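You operate a simulated robot arm through the tools that you are given. There is no shell and no other tool. Be economical: measure what you need, move in short steps, check, and stop when the job is done.

Carry out the task below with a simulated robot arm. There is one attempt and no reset: what you move stays moved.

JOB
Put the oil pot on the clear patch of the grey worktop. Turn the day dial to TUE. Take the white bowl and leave it on the door end of the island. Take the purple scoop and leave it on the island. Put the medium can that says "broad beans" from the clear side of the island top on the front of the brown sideboard and the medium can marked "lentils" on the door end of the island. Take the drink bottle with the orange cap and put it on top of the beige ball of dough. Do these in any order. Set down upright: medium can, drink bottle with the orange cap.

It is judged by the outcome, as a careful person would: the job done as asked, and still so three seconds after it is handed in. It fails if anything else is knocked over, pushed out of place, dropped, spilled or broken. A push-on lid holds only when it is set on centred and level and pressed home; a screw cap is set on level and turned clockwise until tight.

ROBOT AND FRAMES
A 6-joint arm with a two-finger parallel gripper on a trunk, on a base that drives. Base frame: it is fixed to the floor where the robot stands at the start and does not move with it; the origin is under the middle of the robot, x ahead of it, y to its left, z up; the surface under the hand at the start is at about z = 90. Lengths are in cm, angles in degrees, forces in N, time in s.
With the tool pointing down near the work surface it reaches from about 48 to 88 cm from the robot's upright axis, wherever it stands. Its first joint turns from -115.0 to 115.0 degrees. Places, roughly: ball of dough (9x9x4 cm) [100, 0, 90]; clear patch of the grey worktop [-100, -40, 90]; day dial [60, -30, 20]; door end of the island [80, 20, 90]; drink bottle with the orange cap [100, 25, 100]; front of the brown sideboard (39x21 cm) [164, 146, 90]; island [80, -40, 90]; medium can [100, -50, 100]; oil pot (8x8x4 cm) [50, 0, 90]; purple scoop (19x6x4 cm) [110, -50, 10]; white bowl (22x14x7 cm) [60, -70, 90]. Payload 4.2 kg.
The tool frame sits at the grasp point between the pads (the TCP): z along the fingers, y along the line on which they close. The tips reach 2.3 cm beyond it. Largest opening 9.4 cm; finger width 3.8, thickness 1; the body of the gripper, 5.4 by 9.6 cm, starts 3.9 cm behind the TCP.
Orientation is that of the tool frame in the base frame, as a unit quaternion [x, y, z, w]. With the fingers straight down and closing along the base's y, the tool's x points along the base's -x, its y along +y and its z along -z.

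CONTROLS
- The arm moves only by the tool apply_moves. Its argument "plan" is a list that holds one entry, the list of rows, each a list of 7 numbers: the opening, from 0 (shut) to 1 (fully open), then the shift along the tool's x, y, z in units of 50 mm (1.0 is 50 mm), then the turn, a rotation vector about the tool's x, y, z in units of 8 degrees (1.0 is 8 degrees). In form: [[[grip, x, y, z, ax, ay, az], ...]]. A call has 1 to 10 rows; each row shifts and turns the commanded pose from where the row before left it, along the tool's axes as they then stand. A call with a number of a shift or a turn outside -1 to 1 is refused whole. A row lasts 0.2 s, in which the tool goes at most 5 cm and 8.6 degrees; a call with a longer step from one row to the next is refused whole, and so is a gripper value outside its range. Where a pose cannot be reached the arm comes as near as it can. A force on the tool above 40 N (or 10 N above the force at the start of the call, whichever is more), or a blocked arm, ends the call early, and 0.2 s more pass. The fingers move at their own pace (about 10.8 cm/s each) and stop on an object; they squeeze with about 40 N. The grip force told is the motor's: it shows also when the fingers shut on nothing. Time passes only in rows, and 0.2 s behind the last, so rows that do not move let the fingers close. The reply holds the time, the measured pose of the TCP, the force on the tool along the base axes, the opening and the grip force, in the units named above and with some noise, with the torque about the TCP (base axes, N m) and any sound that the robot's microphone picked up.
- Cameras (640 x 400 px; columns grow to the right, rows downward): "scene" is now at [16.81, 12.79, 135.96]; the picture's right is [-0.97, -0.25, 0.00], its down [-0.21, 0.83, -0.52] and it looks along [0.13, -0.51, -0.85] (base axes); focal length 214 px, centre (320, 200). "wrist" rides on the gripper at [8.6, 1.6, -7.4] in the tool frame; the picture's right is [-0.18, 0.98, 0.00], its down [-0.58, -0.11, -0.81] and it looks along [-0.79, -0.15, 0.59] (tool axes); focal length 243 px, centre (320, 200).
- capture(camera): a new picture of that camera. No time passes.
- move_column(by): slides the trunk up (or, below 0, down) by that many cm; the arm and the scene camera ride with it, the base frame stays. It gives what a move gives, with no picture.
- roll_base(legs): drives the robot by 1 to 6 legs, each [ahead, turn to the left] in cm and degrees, along the robot's own axes; the way and the turn of a leg run together, so that a leg with both is an arc; at most 150 cm and 180 degrees a leg. The arm and the cameras ride along, it lands a little off, and it stops where it bumps. It gives what a move gives.
- head_to(pan, tilt): turns the head with the scene camera to pan (to the left, within 80 degrees either way) and tilt (down, from -29 to 69), counted from straight ahead of the robot. It gives what a move gives.
- measure_at(camera, pixels): for up to 12 pixels [column, row] of the newest picture of that camera ("zoom" is the newest enlarged one), the place [x, y, z] in the base frame of the surface seen there, good to about 0.2 cm. No time passes.
- enlarge(camera, box): a new picture of the part [left, top, right, bottom] of that camera's present view, enlarged. No time passes.
- close_job(): hands the job in; it is judged then, once.

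Work in short steps. Measure before you move; look again where a grasp or a placing could have gone wrong, and mend it. You have 131 turns and 144 pictures in all, those below and enlarged ones among them. Open the gripper and draw the arm clear of the work before you hand the job in, unless the task says otherwise.

The tools are called after "Call:" as a command line: name --argument value ..., lists and objects as JSON in quotes. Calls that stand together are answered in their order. apply_moves: Moves the arm, as the interface text tells. Its arguments: {"type":"object","properties":{"plan":{"type":"array","items":{"type":"array","items":{"type":"array","items":{"type":"number"}}}}},"required":["plan"]} The other tools are called the same way: move_column (by) slides the trunk up or down; roll_base (legs) drives the base; head_to (pan, tilt) turns the head that bears the scene camera; capture (camera) takes a picture; measure_at (camera, pixels) gives the place of the surface under pixels of a picture; enlarge (camera, box) takes an enlarged picture of a part of a camera's view; close_job () hands the job in.

At the start:

```text
time_s: 0.0
position: [59.85, -7.25, 125.09]
tool_rot: [-0.001, 1.0, 0.0, 0.0]
wrist_force: [-0.2, 0.5, -0.4]
wrist_torque: [-0.03, 0.0, -0.01]
finger_gap: 9.39
grip_force: 0.0
trunk travel left (down, up): [-75.0, 24.0]
robot x, y, heading: [-0.28, -0.24, -0.2]
head pan, tilt: [-75.7, 58.5]
```

scene: 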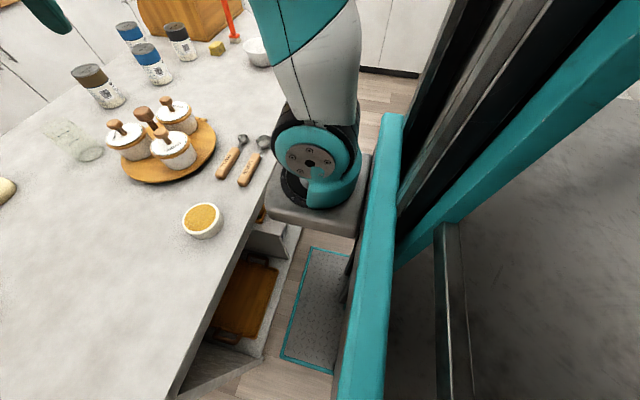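
wrist: 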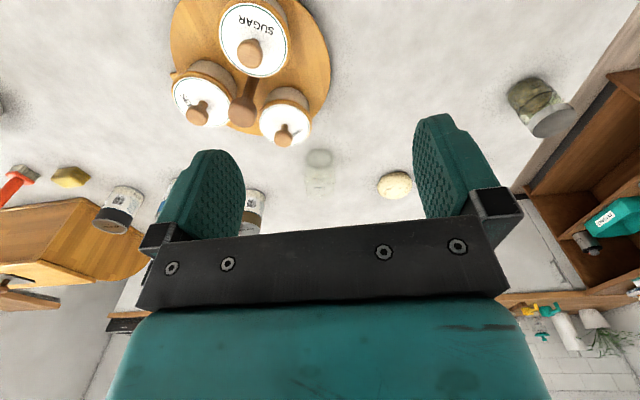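

The first pictures show the island with cans, sugar pots and spoons. I look around with the head to find everything.

Call:
head_to --pan 0 --tilt 35

Call:
capture --camera "scene"

Call:
head_to --pan -45 --tilt 35

Call:
capture --camera "scene"

Call:
head_to --pan 45 --tilt 35

Call:
capture --camera "scene"

```text
time_s: 1.5
position: [59.94, -7.23, 125.12]
tool_rot: [0.0, 1.0, 0.0, 0.0]
wrist_force: [-0.3, -0.7, -0.2]
wrist_torque: [0.04, -0.02, -0.01]
finger_gap: 9.4
grip_force: 0.0
trunk travel left (down, up): [-75.0, 24.0]
robot x, y, heading: [0.08, 0.03, -0.2]
head pan, tilt: [0.0, 35.0]
```

```text
141 pictures are left
```

scene: 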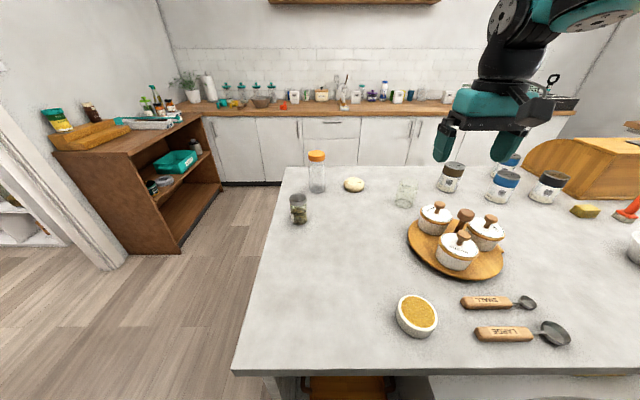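

```text
time_s: 2.6
position: [59.91, -7.23, 125.22]
tool_rot: [0.0, 1.0, 0.0, -0.001]
wrist_force: [-0.6, 0.6, 0.2]
wrist_torque: [0.0, 0.0, -0.03]
finger_gap: 9.41
grip_force: 0.0
trunk travel left (down, up): [-75.0, 24.0]
robot x, y, heading: [-0.18, 0.09, 0.2]
head pan, tilt: [-45.0, 35.0]
```

```text
140 pictures are left
```

scene: 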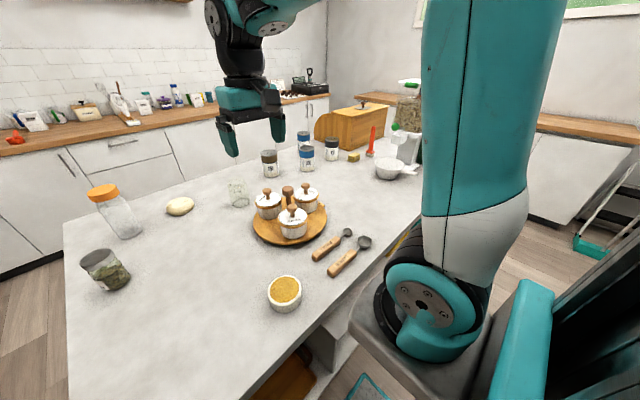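

```text
time_s: 4.2
position: [59.98, -7.1, 125.18]
tool_rot: [-0.001, 1.0, -0.001, -0.001]
wrist_force: [0.0, 0.4, -0.1]
wrist_torque: [-0.04, -0.04, 0.01]
finger_gap: 9.42
grip_force: 0.1
trunk travel left (down, up): [-75.0, 24.0]
robot x, y, heading: [0.24, -0.08, -0.1]
head pan, tilt: [45.0, 35.0]
```

```text
139 pictures are left
```

scene: 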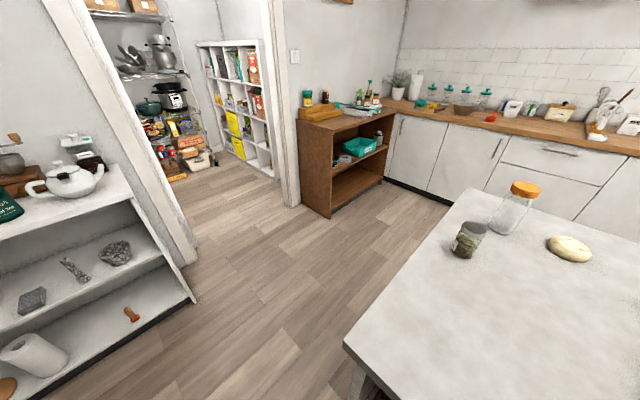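

I enlarge the island view for details and can labels.

Call:
head_to --pan -20 --tilt 40

Call:
enlarge --camera "scene" --box '[280, 90, 600, 290]'

Call:
capture --camera "scene"

```text
time_s: 5.6
position: [60.01, -7.1, 125.14]
tool_rot: [-0.001, 1.0, 0.0, 0.0]
wrist_force: [-0.8, 0.0, -0.6]
wrist_torque: [-0.03, 0.03, 0.02]
finger_gap: 9.43
grip_force: 0.1
trunk travel left (down, up): [-75.0, 24.0]
robot x, y, heading: [-0.05, 0.1, 0.3]
head pan, tilt: [-20.0, 40.0]
```

```text
2.00 times, centred on (440, 190) of scene
```

zoom: 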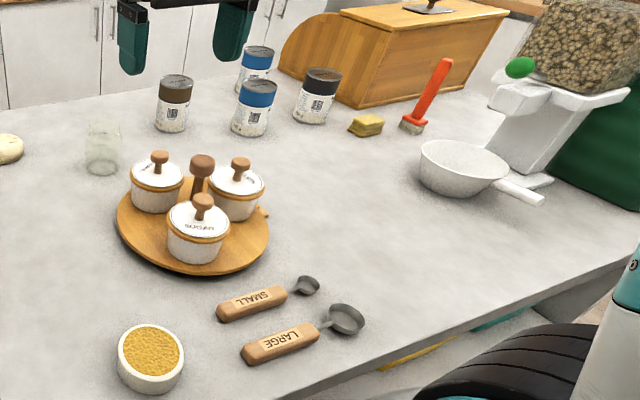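

```text
137 pictures are left
```

scene: 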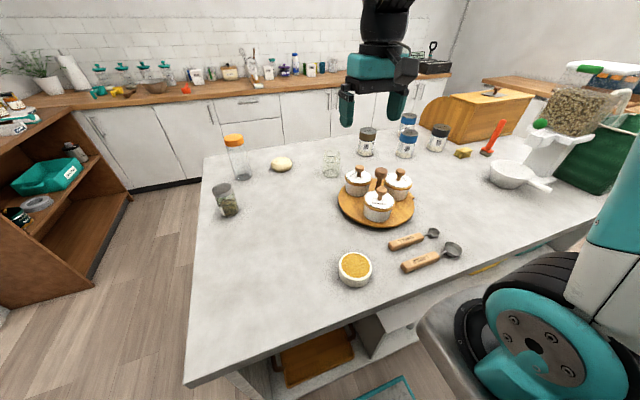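

I enlarge the cans and the dispenser/bowl area, and measure key points.

Call:
enlarge --camera "scene" --box '[340, 100, 468, 180]'

Call:
enlarge --camera "scene" --box '[440, 60, 640, 185]'

Call:
measure_at --camera "scene" --pixels '[[368, 130], [407, 134], [408, 118], [440, 129], [233, 138], [281, 160], [355, 262], [225, 190], [514, 170], [220, 300], [185, 385], [332, 158]]'

```text
5.00 times, centred on (404, 140) of scene
```

zoom: 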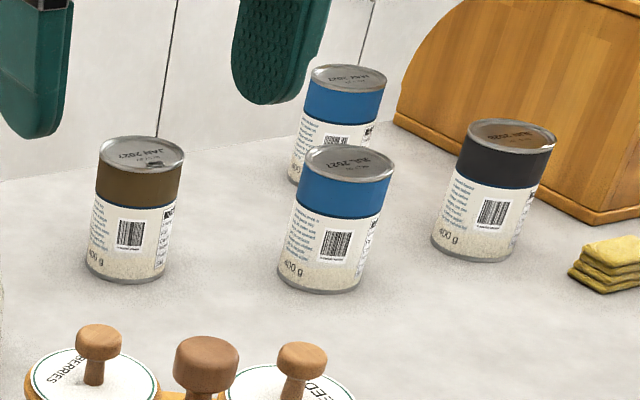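

```text
3.20 times, centred on (540, 122) of scene
```

zoom: 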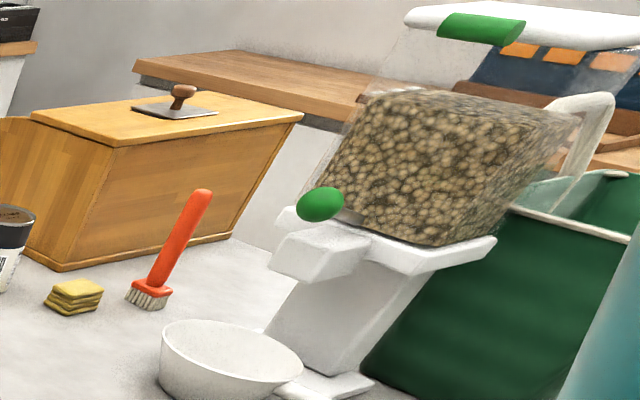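

```text
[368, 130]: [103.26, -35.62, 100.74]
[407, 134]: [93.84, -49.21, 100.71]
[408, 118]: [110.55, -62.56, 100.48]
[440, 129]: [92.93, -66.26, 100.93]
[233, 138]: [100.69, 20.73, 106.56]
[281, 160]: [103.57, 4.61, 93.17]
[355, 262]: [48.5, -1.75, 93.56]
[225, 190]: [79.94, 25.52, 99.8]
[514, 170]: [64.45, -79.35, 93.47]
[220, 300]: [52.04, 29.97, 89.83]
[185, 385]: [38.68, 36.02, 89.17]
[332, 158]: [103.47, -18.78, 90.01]
```

Cans' front labels face away; I'll read them from the far side later. Now look down at the near side of the island for the dial, and sideways for surroundings.

Call:
roll_base --legs '[[-15, 0]]'

Call:
head_to --pan -10 --tilt 60

Call:
capture --camera "scene"

Call:
capture --camera "wrist"

```text
time_s: 7.0
position: [44.86, -7.25, 125.15]
tool_rot: [0.0, 1.0, 0.0, 0.0]
wrist_force: [1.0, 0.0, -0.3]
wrist_torque: [0.03, 0.03, -0.01]
finger_gap: 9.4
grip_force: 0.0
trunk travel left (down, up): [-75.0, 24.0]
robot x, y, heading: [-14.87, -0.34, -0.2]
head pan, tilt: [-20.0, 40.0]
```

```text
time_s: 7.8
position: [44.87, -7.2, 125.17]
tool_rot: [0.0, 1.0, 0.0, 0.0]
wrist_force: [-0.1, -0.1, -0.1]
wrist_torque: [-0.02, 0.01, -0.04]
finger_gap: 9.4
grip_force: 0.1
trunk travel left (down, up): [-75.0, 24.0]
robot x, y, heading: [-14.75, 0.12, -0.1]
head pan, tilt: [-10.0, 60.0]
```

```text
134 pictures are left
```

scene: 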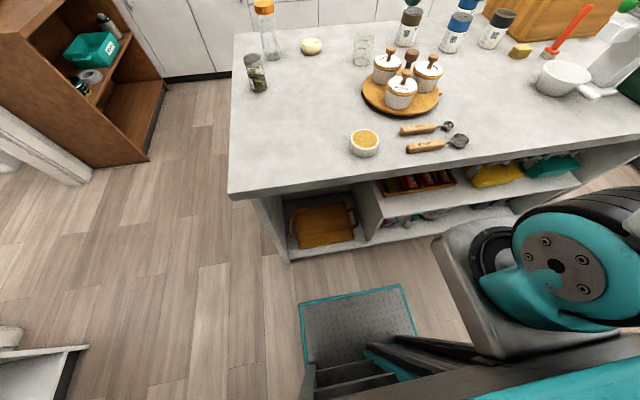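

```text
133 pictures are left
```

wrist: 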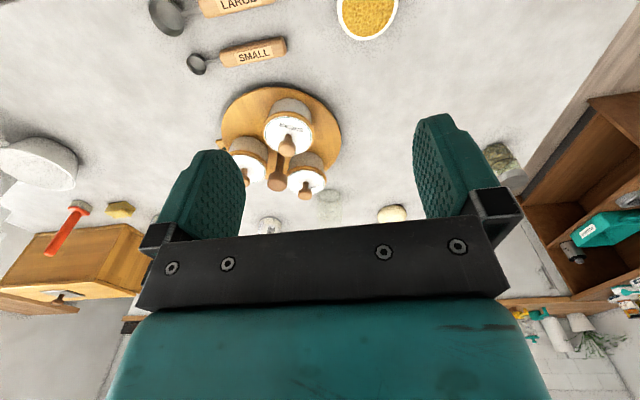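

I measure the oil pot rim points to centre the grasp.

Call:
enlarge --camera "scene" --box '[332, 120, 396, 160]'

Call:
measure_at --camera "zoom" --pixels '[[190, 180], [470, 180], [330, 100], [330, 290], [330, 190], [330, 360]]'

```text
10.00 times, centred on (364, 140) of scene
```

zoom: 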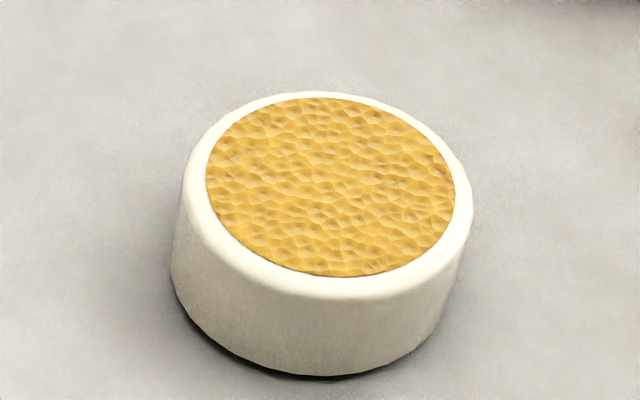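

```text
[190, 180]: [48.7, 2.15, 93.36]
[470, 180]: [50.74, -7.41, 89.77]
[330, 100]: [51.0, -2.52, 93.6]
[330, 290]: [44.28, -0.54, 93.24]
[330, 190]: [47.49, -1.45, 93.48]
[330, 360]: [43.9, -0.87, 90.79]
```

Pot centre ≈ (47.5, −1.6), rim z 93.5. I move above it and descend to z≈99, then check.

Call:
apply_moves --plan '[[[1, -0.27, 0.56, 0.6, 0, 0, 0], [1, -0.26, 0.56, 0.6, 0, 0, 0], [1, 0, 0, 0.9, 0, 0, 0], [1, 0, 0, 0.9, 0, 0, 0], [1, 0, 0, 0.9, 0, 0, 0], [1, 0, 0, 0.9, 0, 0, 0], [1, 0, 0, 0.4, 0, 0, 0], [1, 0, 0, 0, 0, 0, 0]]]'

Call:
capture --camera "scene"

Call:
capture --camera "wrist"

```text
time_s: 9.6
position: [47.43, -1.56, 99.09]
tool_rot: [-0.001, 1.0, 0.001, 0.0]
wrist_force: [-0.2, 0.0, 0.1]
wrist_torque: [-0.02, 0.02, 0.0]
finger_gap: 9.4
grip_force: 0.0
trunk travel left (down, up): [-75.0, 24.0]
robot x, y, heading: [-15.18, -0.07, -0.1]
head pan, tilt: [-10.0, 60.0]
```

```text
131 pictures are left
```

scene: 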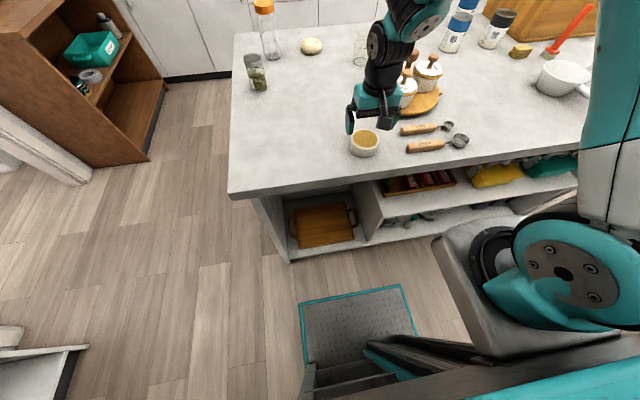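

```text
130 pictures are left
```

wrist: 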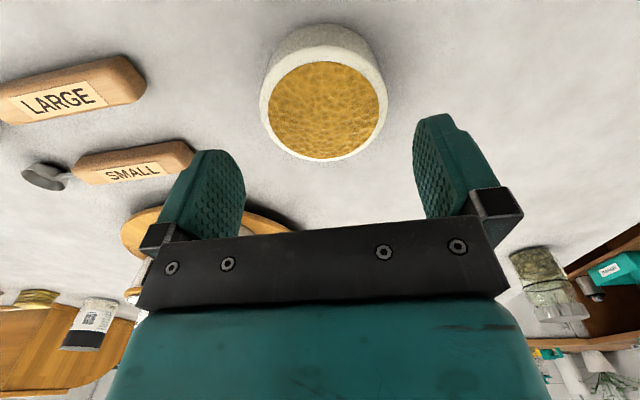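

Pot is centred between the fingers (col ~323). I descend to z≈92.2 and close.

Call:
apply_moves --plan '[[[1, 0, 0, 0.5, 0, 0, 0], [1, 0, 0, 0.5, 0, 0, 0], [1, 0, 0, 0.38, 0, 0, 0], [0, 0, 0, 0, 0, 0, 0], [0, 0, 0, 0, 0, 0, 0], [0, 0, 0, 0, 0, 0, 0]]]'

```text
time_s: 11.0
position: [47.63, -1.46, 92.35]
tool_rot: [0.0, 1.0, 0.001, 0.0]
wrist_force: [3.9, 0.5, 13.6]
wrist_torque: [-0.08, 0.21, 0.06]
finger_gap: 7.86
grip_force: 39.8
trunk travel left (down, up): [-75.0, 24.0]
robot x, y, heading: [-15.0, -0.11, 0.0]
head pan, tilt: [-10.0, 60.0]
```

Gripped (gap 7.86). Lift slowly to z≈110.

Call:
apply_moves --plan '[[[0, 0, 0, -0.2, 0, 0, 0], [0, 0, 0, -0.4, 0, 0, 0], [0, 0, 0, -0.6, 0, 0, 0], [0, 0, 0, -0.6, 0, 0, 0], [0, 0, 0, -0.6, 0, 0, 0], [0, 0, 0, -0.6, 0, 0, 0], [0, 0, 0, -0.4, 0, 0, 0], [0, 0, 0, -0.2, 0, 0, 0]]]'

Call:
capture --camera "wrist"

```text
time_s: 12.8
position: [47.59, -1.56, 110.26]
tool_rot: [0.0, 1.0, 0.0, 0.0]
wrist_force: [0.9, -0.5, -1.3]
wrist_torque: [-0.01, -0.01, -0.02]
finger_gap: 7.88
grip_force: 39.4
trunk travel left (down, up): [-75.0, 24.0]
robot x, y, heading: [-15.22, -0.35, 0.3]
head pan, tilt: [-10.0, 60.0]
```

```text
129 pictures are left
```

wrist: 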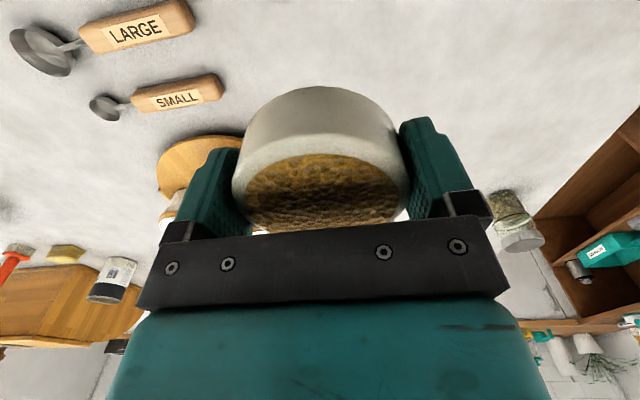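

Holding well. Before turning, look left with the head to see clearance.

Call:
head_to --pan 80 --tilt 30

Call:
capture --camera "scene"

Call:
measure_at --camera "scene" --pixels '[[150, 250], [250, 300], [400, 250], [500, 200], [350, 150], [200, 200], [50, 300]]'

```text
time_s: 14.5
position: [47.61, -1.59, 110.11]
tool_rot: [-0.001, 1.0, 0.001, 0.0]
wrist_force: [0.2, -0.3, -1.2]
wrist_torque: [-0.04, -0.02, -0.02]
finger_gap: 7.85
grip_force: 39.8
trunk travel left (down, up): [-75.0, 24.0]
robot x, y, heading: [-15.05, 0.38, -0.3]
head pan, tilt: [80.0, 30.0]
```

```text
128 pictures are left
```

scene: 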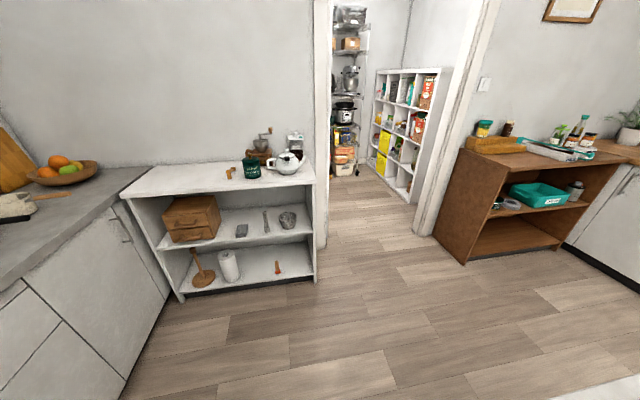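

```text
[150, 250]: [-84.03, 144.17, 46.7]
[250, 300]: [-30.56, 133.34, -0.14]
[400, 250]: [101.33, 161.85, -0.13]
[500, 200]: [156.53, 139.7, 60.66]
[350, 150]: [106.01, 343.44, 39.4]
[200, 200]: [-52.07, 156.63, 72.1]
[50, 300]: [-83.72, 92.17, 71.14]
```

Turning left is clear (worktop front at x≈−84, shelf at y>130). I turn 140° left and look at the grey worktop.

Call:
roll_base --legs '[[0, 140]]'

Call:
head_to --pan 50 --tilt 35

Call:
capture --camera "scene"

Call:
head_to --pan 0 --tilt 35

Call:
capture --camera "scene"

```text
time_s: 20.6
position: [-61.4, 41.94, 110.26]
tool_rot: [0.938, -0.347, 0.0, 0.0]
wrist_force: [0.1, 0.5, -2.2]
wrist_torque: [0.03, -0.01, -0.01]
finger_gap: 7.85
grip_force: 40.0
trunk travel left (down, up): [-75.0, 24.0]
robot x, y, heading: [-14.81, -0.32, 139.2]
head pan, tilt: [80.0, 30.0]
```

```text
time_s: 21.6
position: [-61.45, 41.96, 110.22]
tool_rot: [0.938, -0.347, 0.0, 0.0]
wrist_force: [0.4, 0.8, -2.2]
wrist_torque: [0.0, -0.04, -0.01]
finger_gap: 7.84
grip_force: 40.2
trunk travel left (down, up): [-75.0, 24.0]
robot x, y, heading: [-14.95, -0.4, 139.4]
head pan, tilt: [50.0, 35.0]
```

```text
127 pictures are left
```

scene: 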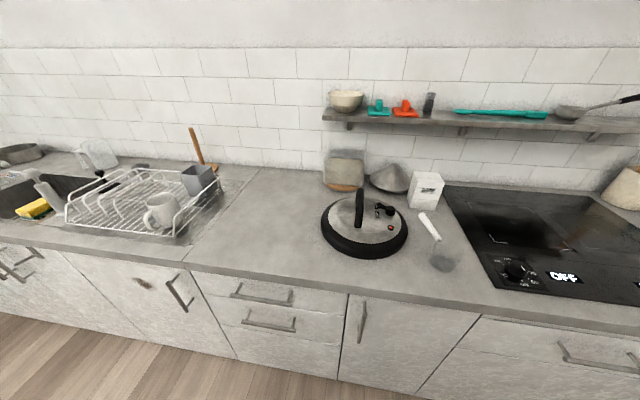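

```text
time_s: 22.8
position: [-61.36, 41.86, 110.24]
tool_rot: [0.938, -0.346, 0.0, 0.001]
wrist_force: [0.1, -0.6, -2.4]
wrist_torque: [0.03, -0.03, 0.01]
finger_gap: 7.87
grip_force: 39.9
trunk travel left (down, up): [-75.0, 24.0]
robot x, y, heading: [-15.02, -0.03, 139.5]
head pan, tilt: [0.0, 35.0]
```

```text
126 pictures are left
```

scene: 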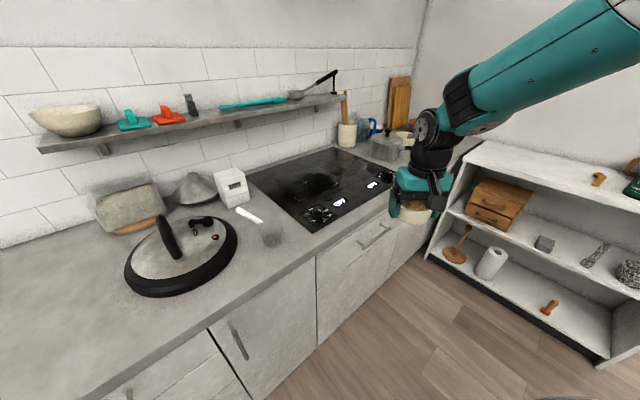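

The clear patch lies between drainer and the black-rimmed lid. I measure points on it in this picture.

Call:
head_to --pan 50 --tilt 35

Call:
capture --camera "scene"

Call:
measure_at --camera "scene" --pixels '[[255, 215], [270, 270], [180, 258], [320, 230], [325, 185], [215, 205], [260, 180], [255, 170], [363, 190], [400, 250], [345, 110], [345, 118]]'

```text
time_s: 23.9
position: [-61.45, 41.86, 110.12]
tool_rot: [0.938, -0.347, -0.001, 0.0]
wrist_force: [-0.5, -0.6, -1.9]
wrist_torque: [-0.01, -0.01, 0.0]
finger_gap: 7.84
grip_force: 40.0
trunk travel left (down, up): [-75.0, 24.0]
robot x, y, heading: [-14.95, 0.15, 139.5]
head pan, tilt: [50.0, 35.0]
```

```text
125 pictures are left
```

scene: 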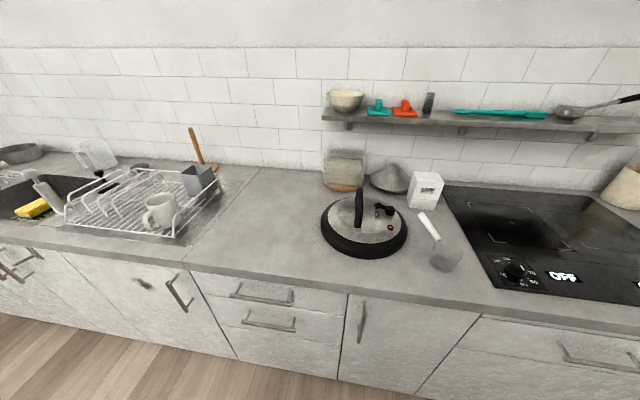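

```text
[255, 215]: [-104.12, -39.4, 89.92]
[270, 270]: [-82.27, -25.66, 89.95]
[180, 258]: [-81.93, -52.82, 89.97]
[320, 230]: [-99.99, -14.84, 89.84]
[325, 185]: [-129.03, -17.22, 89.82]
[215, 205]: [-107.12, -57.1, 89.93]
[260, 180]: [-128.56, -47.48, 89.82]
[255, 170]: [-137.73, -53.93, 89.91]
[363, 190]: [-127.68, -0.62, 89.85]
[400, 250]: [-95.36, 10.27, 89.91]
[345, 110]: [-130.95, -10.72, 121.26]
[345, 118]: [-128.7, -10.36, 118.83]
```

I'll put it at about (−101, −39). Turn 66° left then drive 25 cm toward it.

Call:
roll_base --legs '[[0, 66], [25, 0]]'

Call:
head_to --pan 0 --tilt 50

Call:
capture --camera "scene"

```text
time_s: 28.6
position: [-94.3, -36.28, 110.26]
tool_rot: [0.975, 0.222, -0.001, 0.0]
wrist_force: [-0.9, 1.0, -2.3]
wrist_torque: [0.02, 0.03, 0.0]
finger_gap: 7.84
grip_force: 40.0
trunk travel left (down, up): [-75.0, 24.0]
robot x, y, heading: [-37.33, -10.27, -154.3]
head pan, tilt: [50.0, 35.0]
```

```text
time_s: 29.8
position: [-94.33, -36.4, 110.28]
tool_rot: [0.975, 0.222, 0.0, 0.0]
wrist_force: [-0.9, -0.3, -1.6]
wrist_torque: [0.01, -0.02, 0.0]
finger_gap: 7.83
grip_force: 40.3
trunk travel left (down, up): [-75.0, 24.0]
robot x, y, heading: [-37.42, -10.68, -154.3]
head pan, tilt: [0.0, 50.0]
```

```text
124 pictures are left
```

scene: 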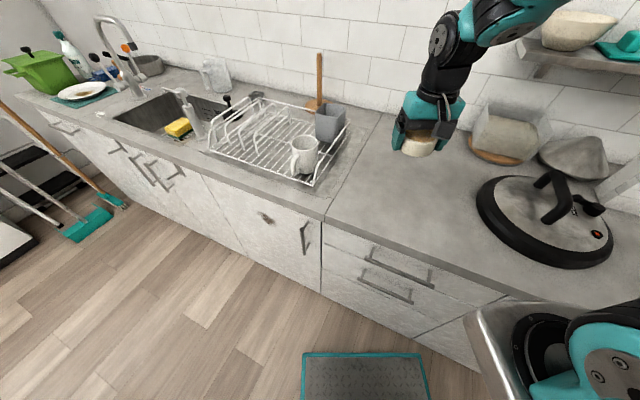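

Move 7 cm further forward and lower to just above the surface (z≈92.6).

Call:
apply_moves --plan '[[[0, -0.5, 0, 0, 0, 0, 0], [0, -0.5, 0, 0.3, 0, 0, 0], [0, -0.4, 0, 0.5, 0, 0, 0], [0, 0, 0, 0.7, 0, 0, 0], [0, 0, 0, 0.7, 0, 0, 0], [0, 0, 0, 0.6, 0, 0, 0], [0, 0, 0, 0.4, 0, 0, 0], [0, 0, 0, 0.25, 0, 0, 0], [0, 0, 0, 0.1, 0, 0, 0], [0, 0, 0, 0, 0, 0, 0]]]'

```text
time_s: 32.0
position: [-100.57, -39.44, 92.5]
tool_rot: [0.975, 0.222, -0.001, 0.0]
wrist_force: [0.7, -0.3, -2.5]
wrist_torque: [0.01, -0.02, 0.02]
finger_gap: 7.82
grip_force: 40.0
trunk travel left (down, up): [-75.0, 24.0]
robot x, y, heading: [-37.27, -10.51, -154.2]
head pan, tilt: [0.0, 50.0]
```

Lower the last millimetres, open, and rise.

Call:
apply_moves --plan '[[[0, 0, 0, 0.04, 0, 0, 0], [0, 0, 0, 0, 0, 0, 0], [1, 0, 0, 0, 0, 0, 0], [1, 0, 0, 0, 0, 0, 0], [1, 0, 0, -0.3, 0, 0, 0], [1, 0, 0, -0.8, 0, 0, 0], [1, 0, 0, -0.9, 0, 0, 0], [1, 0, 0, -0.9, 0, 0, 0], [1, 0, 0, -0.9, 0, 0, 0]]]'

Call:
capture --camera "scene"

```text
time_s: 34.0
position: [-100.63, -39.46, 111.36]
tool_rot: [0.975, 0.222, 0.0, 0.0]
wrist_force: [-1.3, -0.1, -0.8]
wrist_torque: [0.0, -0.03, 0.01]
finger_gap: 9.41
grip_force: 0.0
trunk travel left (down, up): [-75.0, 24.0]
robot x, y, heading: [-37.49, -10.87, -154.1]
head pan, tilt: [0.0, 50.0]
```

```text
123 pictures are left
```

scene: 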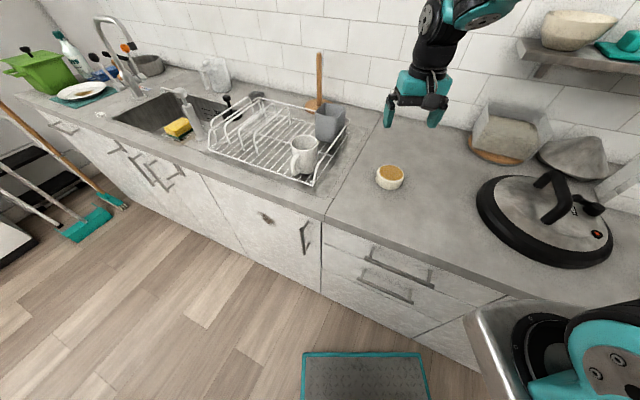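

Placed. Now raise the arm, pull it back, back up, and turn right ~206° to face the island again.

Call:
apply_moves --plan '[[[1, 0.5, 0, -0.8, 0, 0, 0], [1, 0.8, 0, -0.8, 0, 0, 0], [1, 0.8, 0, -0.8, 0, 0, 0]]]'

Call:
roll_base --legs '[[-22, 0], [0, -103], [0, -103]]'

Call:
head_to --pan -30 --tilt 45

Call:
move_column --by -50

Call:
capture --camera "scene"

```text
refused: row 2 steps farther than a row can; nothing moved
```

```text
time_s: 44.3
position: [52.23, -2.11, 111.46]
tool_rot: [-0.005, 1.0, -0.001, 0.0]
wrist_force: [-0.8, 0.0, 0.0]
wrist_torque: [0.01, -0.03, -0.01]
finger_gap: 9.4
grip_force: 0.2
trunk travel left (down, up): [-75.0, 24.0]
robot x, y, heading: [-17.5, -1.14, 0.5]
head pan, tilt: [0.0, 50.0]
```

```text
time_s: 45.3
position: [52.2, -2.06, 111.38]
tool_rot: [-0.005, 1.0, 0.0, 0.0]
wrist_force: [-0.2, -0.2, 1.1]
wrist_torque: [0.0, 0.01, 0.01]
finger_gap: 9.39
grip_force: 0.0
trunk travel left (down, up): [-75.0, 24.0]
robot x, y, heading: [-17.1, -1.19, 0.5]
head pan, tilt: [-30.0, 45.0]
```

```text
refused: -50 is not a number from -40 to 40
```

```text
122 pictures are left
```

scene: 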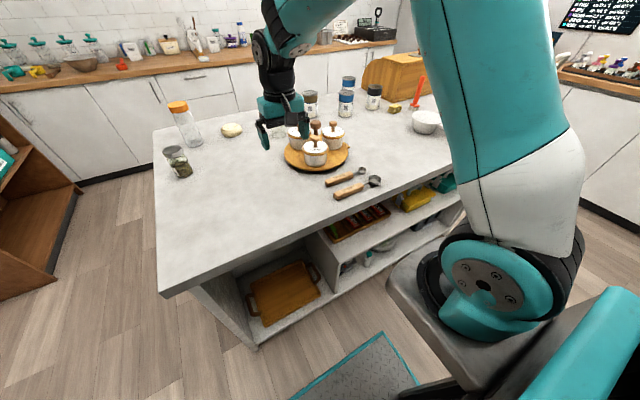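

I back off 24 cm so that the arm is clear of the island, then lower the trunk to look into the shelves.

Call:
roll_base --legs '[[-24, 0]]'

Call:
move_column --by -40

Call:
head_to --pan -22 --tilt 32

Call:
capture --camera "scene"

Call:
capture --camera "wrist"

```text
time_s: 47.1
position: [28.14, -2.28, 111.31]
tool_rot: [-0.005, 1.0, 0.0, 0.0]
wrist_force: [0.2, 0.6, 0.3]
wrist_torque: [0.0, -0.01, 0.01]
finger_gap: 9.41
grip_force: 0.2
trunk travel left (down, up): [-75.0, 24.0]
robot x, y, heading: [-41.39, -1.0, 0.6]
head pan, tilt: [-30.0, 45.0]
```

```text
time_s: 50.9
position: [28.06, -2.3, 71.4]
tool_rot: [-0.006, 1.0, -0.001, 0.001]
wrist_force: [0.3, 0.4, -0.4]
wrist_torque: [0.03, -0.01, 0.0]
finger_gap: 9.4
grip_force: 0.1
trunk travel left (down, up): [-35.0, 64.0]
robot x, y, heading: [-41.24, -1.53, 0.6]
head pan, tilt: [-30.0, 45.0]
```

```text
time_s: 51.6
position: [28.0, -2.29, 71.41]
tool_rot: [-0.005, 1.0, 0.0, -0.001]
wrist_force: [0.2, -0.2, -0.2]
wrist_torque: [0.01, 0.04, -0.05]
finger_gap: 9.39
grip_force: 0.1
trunk travel left (down, up): [-35.0, 64.0]
robot x, y, heading: [-41.52, -1.53, 0.4]
head pan, tilt: [-22.0, 32.0]
```

```text
121 pictures are left
```

scene: 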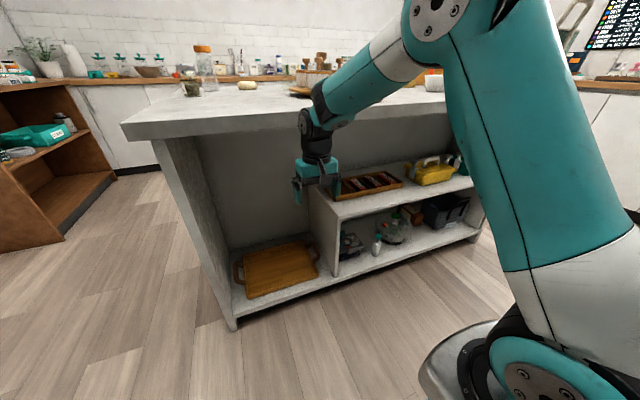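

```text
120 pictures are left
```

wrist: 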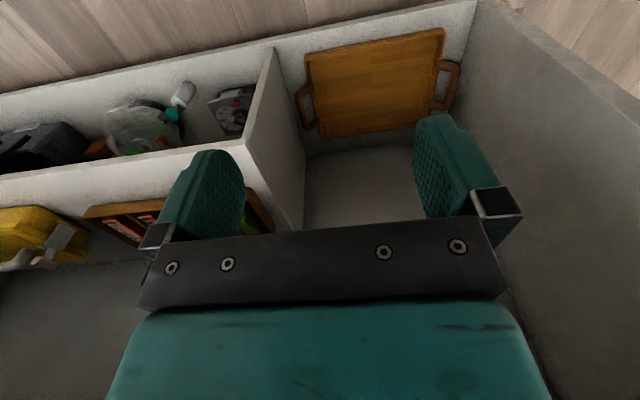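

A device sits just right of the divider on the bottom shelf (scene ~350,245); enlarge it.

Call:
enlarge --camera "scene" --box '[325, 200, 485, 300]'

Call:
enlarge --camera "wrist" --box '[60, 50, 300, 200]'

Call:
measure_at --camera "scene" --pixels '[[349, 245], [350, 258], [312, 230], [376, 244], [392, 232], [338, 200], [470, 183], [440, 215], [345, 270], [130, 130], [235, 320]]'

```text
4.00 times, centred on (405, 250) of scene
```

zoom: 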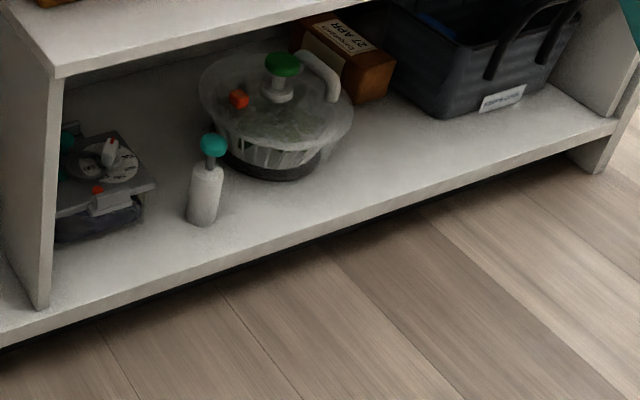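

```text
2.67 times, centred on (180, 125) of wrist
```

zoom: 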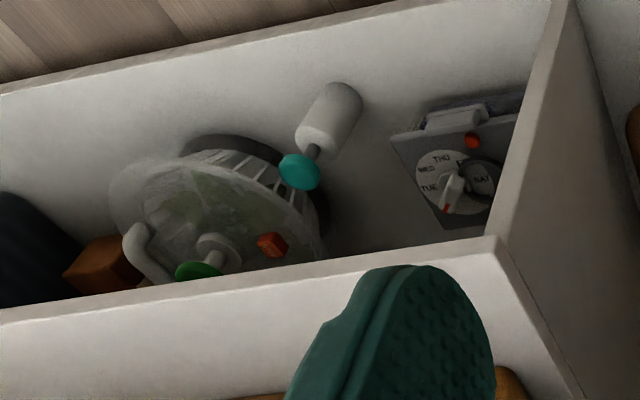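

```text
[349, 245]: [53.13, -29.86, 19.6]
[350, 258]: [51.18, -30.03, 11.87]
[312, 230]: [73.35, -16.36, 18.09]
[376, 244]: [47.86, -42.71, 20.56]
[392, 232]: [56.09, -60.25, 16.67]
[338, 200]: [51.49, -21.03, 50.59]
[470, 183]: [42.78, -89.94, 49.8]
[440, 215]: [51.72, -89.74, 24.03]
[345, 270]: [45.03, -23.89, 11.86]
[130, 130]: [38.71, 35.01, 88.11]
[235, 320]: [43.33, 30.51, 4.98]
```

The dial box is on the bottom shelf, face about z 20 at (53,−30). I shift the arm to y≈−30 and lower the trunk to look closely with the wrist camera.

Call:
apply_moves --plan '[[[0.5, 0.2, -0.9, 0, 0, 0, 0], [0.5, 0.2, -0.9, 0, 0, 0, 0], [0.5, 0, -0.95, 0, 0, 0, 0], [0.5, 0, -0.95, 0, 0, 0, 0], [0.5, 0, -0.95, 0, 0, 0, 0], [0.5, 0, -0.95, 0, 0, 0, 0]]]'

Call:
move_column --by -30

Call:
capture --camera "wrist"

Call:
capture --camera "scene"

```text
time_s: 53.0
position: [26.34, -30.49, 71.29]
tool_rot: [-0.006, 1.0, 0.0, 0.0]
wrist_force: [-1.0, -0.2, -0.3]
wrist_torque: [-0.01, 0.01, 0.0]
finger_gap: 4.68
grip_force: 0.0
trunk travel left (down, up): [-35.0, 64.0]
robot x, y, heading: [-41.48, -1.34, 0.6]
head pan, tilt: [-22.0, 32.0]
```

```text
time_s: 56.0
position: [26.36, -30.33, 41.28]
tool_rot: [-0.006, 1.0, 0.0, 0.0]
wrist_force: [-0.4, 0.6, 0.2]
wrist_torque: [0.01, 0.03, 0.02]
finger_gap: 4.67
grip_force: 0.0
trunk travel left (down, up): [-5.0, 94.0]
robot x, y, heading: [-41.68, -1.53, 0.7]
head pan, tilt: [-22.0, 32.0]
```

```text
117 pictures are left
```

wrist: 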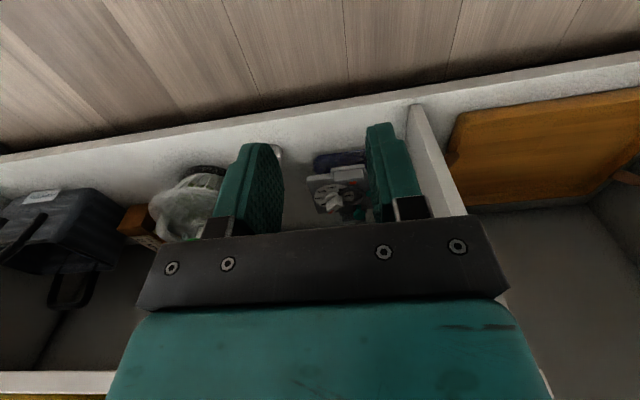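

```text
116 pictures are left
```

scene: 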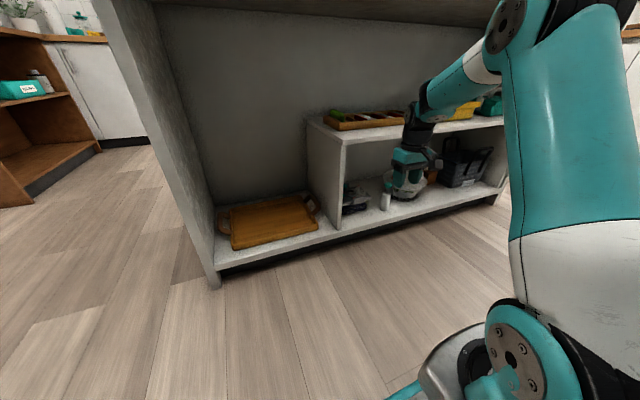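

Enlarge the dial seen between the fingers in the wrist view.

Call:
enlarge --camera "wrist" --box '[290, 140, 386, 200]'

Call:
enlarge --camera "wrist" --box '[300, 145, 380, 220]'

Call:
measure_at --camera "wrist" --pixels '[[310, 180], [360, 175], [325, 208], [333, 202], [335, 185], [345, 172], [350, 190]]'

```text
6.67 times, centred on (338, 170) of wrist
```

zoom: 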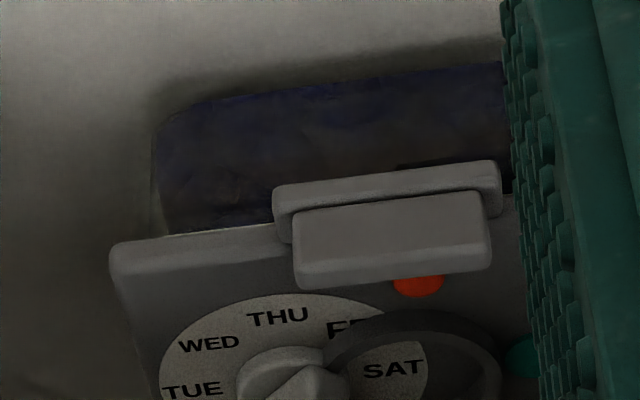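

```text
5.33 times, centred on (340, 182) of wrist
```

zoom: 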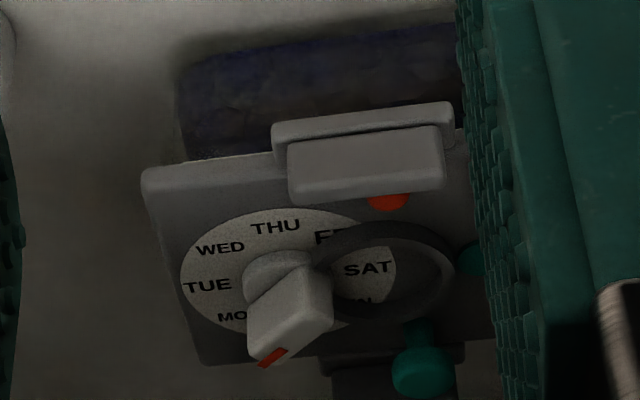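

```text
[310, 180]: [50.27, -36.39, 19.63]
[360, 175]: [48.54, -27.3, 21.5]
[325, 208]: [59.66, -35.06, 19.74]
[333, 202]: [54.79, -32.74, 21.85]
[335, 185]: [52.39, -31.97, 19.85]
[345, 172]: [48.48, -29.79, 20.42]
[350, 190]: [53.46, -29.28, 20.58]
```

The knob's red pointer seems around MON/SUN; TUE is on the −y side of the dial. There's a black ring nearby; I move closer with fingers open for a better view.

Call:
apply_moves --plan '[[[1, -0.8, 0, 0, 0, 0, 0], [1, -0.6, -0.2, 0.4, 0, 0, 0], [1, 0, 0, 0.4, 0, 0, 0], [1, 0, 0, 0, 0, 0, 0]]]'

Call:
capture --camera "wrist"

Call:
enlarge --camera "wrist" --box '[270, 120, 430, 220]'

```text
time_s: 57.0
position: [33.3, -31.31, 37.25]
tool_rot: [-0.005, 1.0, 0.0, 0.001]
wrist_force: [0.3, 0.3, -0.4]
wrist_torque: [-0.02, -0.06, -0.02]
finger_gap: 9.41
grip_force: 0.1
trunk travel left (down, up): [-5.0, 94.0]
robot x, y, heading: [-41.85, -1.65, 0.8]
head pan, tilt: [-22.0, 32.0]
```

```text
113 pictures are left
```

wrist: 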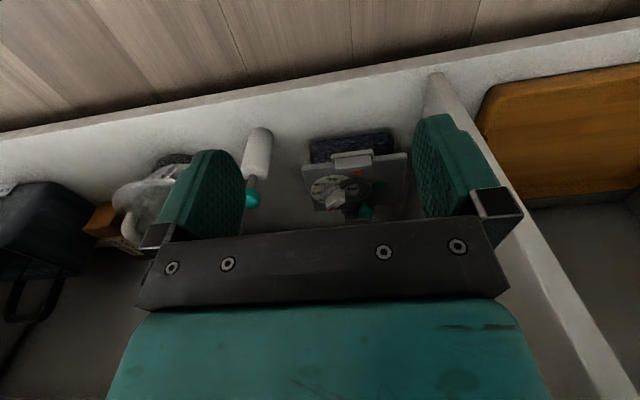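

```text
4.00 times, centred on (350, 170) of wrist
```

zoom: 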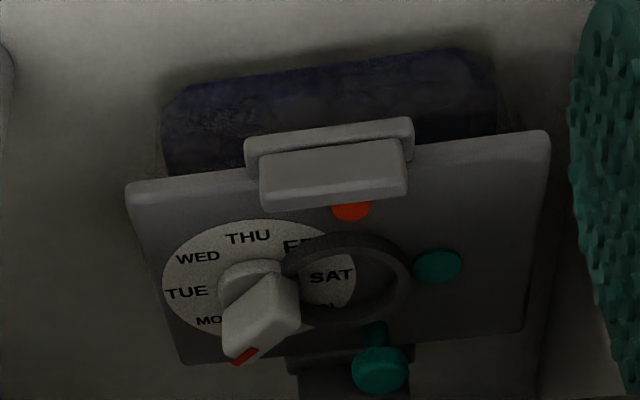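

Measure dial disc, labels, pointer and ring points.

Call:
measure_at --camera "zoom" --pixels '[[186, 292], [198, 257], [248, 238], [208, 320], [330, 276], [245, 356], [262, 310], [250, 275], [395, 290], [378, 370], [352, 208], [340, 160]]'

Call:
enlarge --camera "wrist" --box '[302, 165, 366, 215]'

Call:
measure_at --camera "zoom" --pixels '[[290, 360], [240, 390], [330, 300], [400, 310], [350, 370], [400, 380], [340, 230], [460, 200], [540, 250], [510, 330], [440, 250], [290, 240]]'

```text
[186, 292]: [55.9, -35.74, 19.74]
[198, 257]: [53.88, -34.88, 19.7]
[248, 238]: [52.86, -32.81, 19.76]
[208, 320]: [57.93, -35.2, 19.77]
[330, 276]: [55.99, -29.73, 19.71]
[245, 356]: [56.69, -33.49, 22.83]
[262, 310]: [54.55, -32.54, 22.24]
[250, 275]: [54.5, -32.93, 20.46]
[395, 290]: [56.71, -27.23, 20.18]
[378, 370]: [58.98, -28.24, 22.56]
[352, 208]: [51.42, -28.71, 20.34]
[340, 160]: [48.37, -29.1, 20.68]
```

```text
8.00 times, centred on (334, 190) of wrist
```

zoom: 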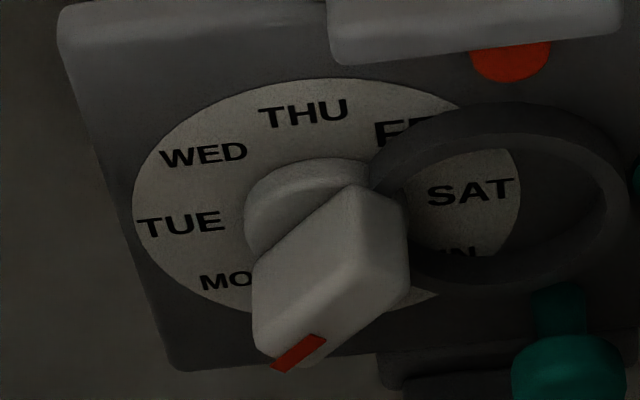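

```text
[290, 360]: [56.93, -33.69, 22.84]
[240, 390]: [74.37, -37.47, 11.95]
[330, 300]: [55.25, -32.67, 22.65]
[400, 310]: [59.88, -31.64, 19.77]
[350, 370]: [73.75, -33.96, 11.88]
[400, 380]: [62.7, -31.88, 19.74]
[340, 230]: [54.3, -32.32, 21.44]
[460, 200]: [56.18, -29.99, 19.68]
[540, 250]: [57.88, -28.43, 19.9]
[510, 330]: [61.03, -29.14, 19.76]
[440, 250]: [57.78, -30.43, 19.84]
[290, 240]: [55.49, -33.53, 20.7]
```

The pointer is at MON (axis ≈ (55.5,−32.7), bar at −26°), TUE needs 51° clockwise seen from above. I'll push the knob's tail with closed fingertips, tool tilted under the shelf; first roll the gripper 180° so the camera ends on top.

Call:
apply_moves --plan '[[[0, 0.9, 0, 0, 0, 0, 0], [0, 0.9, 0, 0, 0, 0, 0], [0, 0, 0, 0, 0, 0, 1], [0, 0, 0, 0, 0, 0, 1], [0, 0, 0, 0, 0, 0, 1], [0, 0, 0, 0, 0, 0, 1], [0, 0, 0, 0, 0, 0, 1], [0, 0, 0, 0, 0, 0, 1], [0, 0, 0, 0, 0, 0, 1], [0, 0, 0, 0, 0, 0, 1]]]'

Call:
apply_moves --plan '[[[0, 0, 0, 0, 0, 0, 1], [0, 0, 0, 0, 0, 0, 1], [0, 0, 0, 0, 0, 0, 1], [0, 0, 0, 0, 0, 0, 1], [0, 0, 0, 0, 0, 0, 1], [0, 0, 0, 0, 0, 0, 1], [0, 0, 0, 0, 0, 0, 1], [0, 0, 0, 0, 0, 0, 1], [0, 0, 0, 0, 0, 0, 1], [0, 0, 0, 0, 0, 0, 1]]]'

Call:
apply_moves --plan '[[[0, 0, 0, 0, 0, 0, 1], [0, 0, 0, 0, 0, 0, 1], [0, 0, 0, 0, 0, 0, 1], [0, 0, 0, 0, 0, 0, 1], [0, 0, 0, 0, 0, 0, 0.5], [0, 0, 0, 0, 0, 0, 0]]]'

```text
time_s: 59.2
position: [24.32, -31.49, 37.37]
tool_rot: [0.527, 0.85, 0.0, 0.001]
wrist_force: [0.0, -0.7, 0.7]
wrist_torque: [-0.02, -0.01, -0.01]
finger_gap: 0.03
grip_force: 39.6
trunk travel left (down, up): [-5.0, 94.0]
robot x, y, heading: [-41.55, -1.29, 0.5]
head pan, tilt: [-22.0, 32.0]
```

```text
time_s: 61.4
position: [24.4, -31.34, 37.39]
tool_rot: [0.95, 0.314, 0.0, -0.001]
wrist_force: [0.0, -0.1, -0.1]
wrist_torque: [0.01, 0.04, -0.01]
finger_gap: 0.0
grip_force: 40.1
trunk travel left (down, up): [-5.0, 94.0]
robot x, y, heading: [-41.21, -1.59, 0.5]
head pan, tilt: [-22.0, 32.0]
```

```text
time_s: 62.8
position: [24.31, -31.44, 37.34]
tool_rot: [1.0, 0.005, 0.0, 0.001]
wrist_force: [0.2, 0.2, -0.4]
wrist_torque: [-0.01, -0.02, -0.03]
finger_gap: 0.03
grip_force: 39.9
trunk travel left (down, up): [-5.0, 94.0]
robot x, y, heading: [-41.39, -1.15, 0.4]
head pan, tilt: [-22.0, 32.0]
```

Roll done. Now tilt 45° so the fingers point forward-down.

Call:
apply_moves --plan '[[[0, 0, 0, 0, 0, 1, 0], [0, 0, 0, 0, 0, 1, 0], [0, 0, 0, 0, 0, 1, 0], [0, 0, 0, 0, 0, 1, 0], [0, 0, 0, 0, 0, 1, 0], [0, 0, 0, 0, 0, 0.625, 0], [0, 0, 0, 0, 0, 0, 0]]]'

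Call:
capture --camera "wrist"

Call:
capture --camera "scene"

```text
time_s: 64.4
position: [24.3, -31.41, 37.29]
tool_rot: [0.924, 0.004, 0.384, -0.001]
wrist_force: [-0.3, 0.1, -0.2]
wrist_torque: [0.0, 0.01, 0.03]
finger_gap: 0.0
grip_force: 40.1
trunk travel left (down, up): [-5.0, 94.0]
robot x, y, heading: [-41.59, -1.47, 0.5]
head pan, tilt: [-22.0, 32.0]
```

```text
110 pictures are left
```

wrist: 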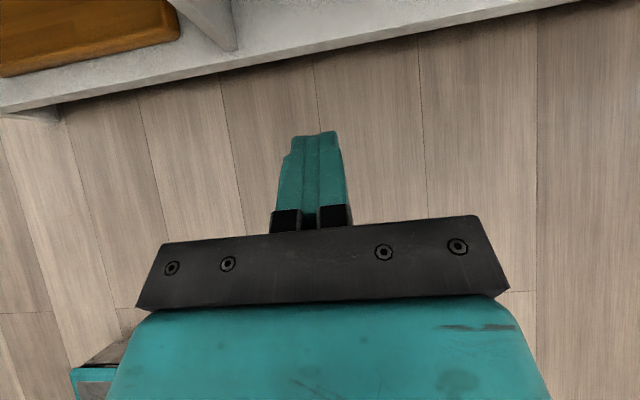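

```text
109 pictures are left
```

scene: 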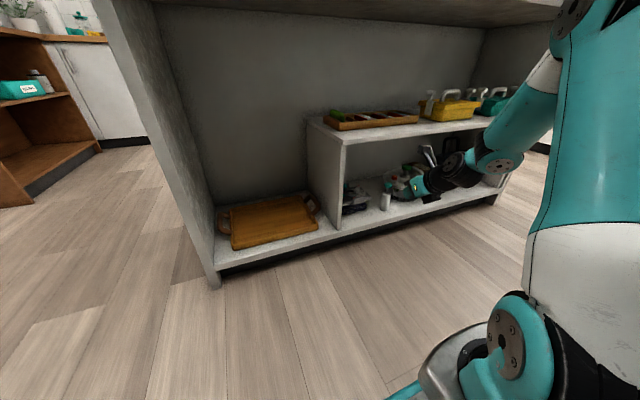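

Tilted and the wrist camera looks down past the fingers. Drive 20 cm forward and look.

Call:
roll_base --legs '[[18, 0]]'

Call:
capture --camera "wrist"

Call:
capture --camera "scene"

```text
time_s: 65.9
position: [39.51, -31.36, 37.25]
tool_rot: [0.924, 0.003, 0.382, -0.001]
wrist_force: [-15.8, 6.3, 8.3]
wrist_torque: [-0.81, -2.3, -0.03]
finger_gap: 0.03
grip_force: 40.1
trunk travel left (down, up): [-5.0, 94.0]
robot x, y, heading: [-26.02, -1.08, 0.3]
head pan, tilt: [-22.0, 32.0]
stopped in leg 1: the force on the tool passed its limit at 177 N (the readings are from after the stop); the commanded pose is now the measured one
```

```text
108 pictures are left
```

wrist: 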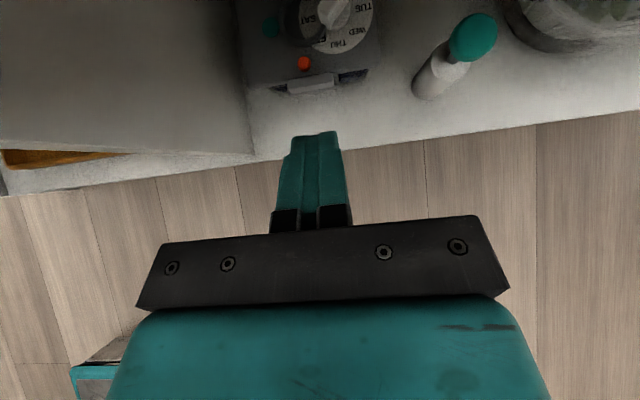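

```text
107 pictures are left
```

scene: 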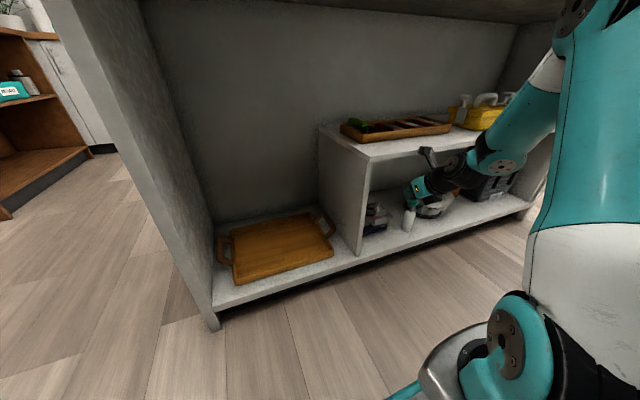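

The camera mount touched the mid shelf's edge. Back 4 cm, lower the tool 12 cm, then go on.

Call:
roll_base --legs '[[-4, 0]]'

Call:
apply_moves --plan '[[[0, -0.5, 0, 0.5, 0, 0, 0], [0, -0.5, 0, 0.5, 0, 0, 0], [0, -0.4, 0, 0.4, 0, 0, 0], [0, -0.2, 0, 0.2, 0, 0, 0], [0, 0, 0, 0, 0, 0, 0]]]'

Call:
capture --camera "scene"

```text
time_s: 66.8
position: [35.44, -31.41, 37.15]
tool_rot: [0.925, 0.002, 0.381, -0.002]
wrist_force: [-0.3, 0.4, 0.1]
wrist_torque: [-0.01, 0.0, 0.02]
finger_gap: 0.01
grip_force: 40.3
trunk travel left (down, up): [-5.0, 94.0]
robot x, y, heading: [-29.6, -1.14, 0.3]
head pan, tilt: [-22.0, 32.0]
```

```text
time_s: 68.0
position: [35.44, -31.36, 25.87]
tool_rot: [0.925, 0.002, 0.381, -0.002]
wrist_force: [0.0, 1.5, -0.4]
wrist_torque: [-0.03, 0.0, -0.04]
finger_gap: 0.01
grip_force: 40.2
trunk travel left (down, up): [-5.0, 94.0]
robot x, y, heading: [-29.65, -1.43, 0.1]
head pan, tilt: [-22.0, 32.0]
```

```text
106 pictures are left
```

scene: 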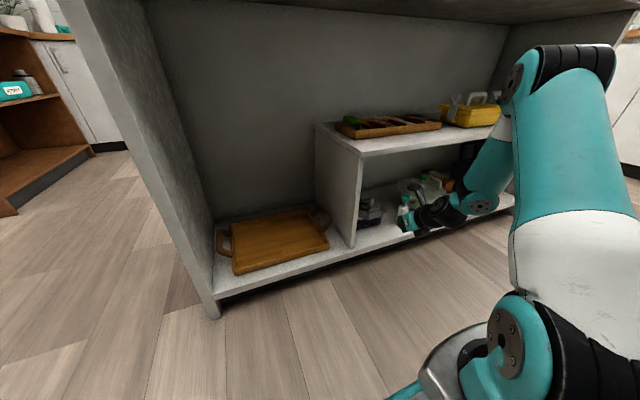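

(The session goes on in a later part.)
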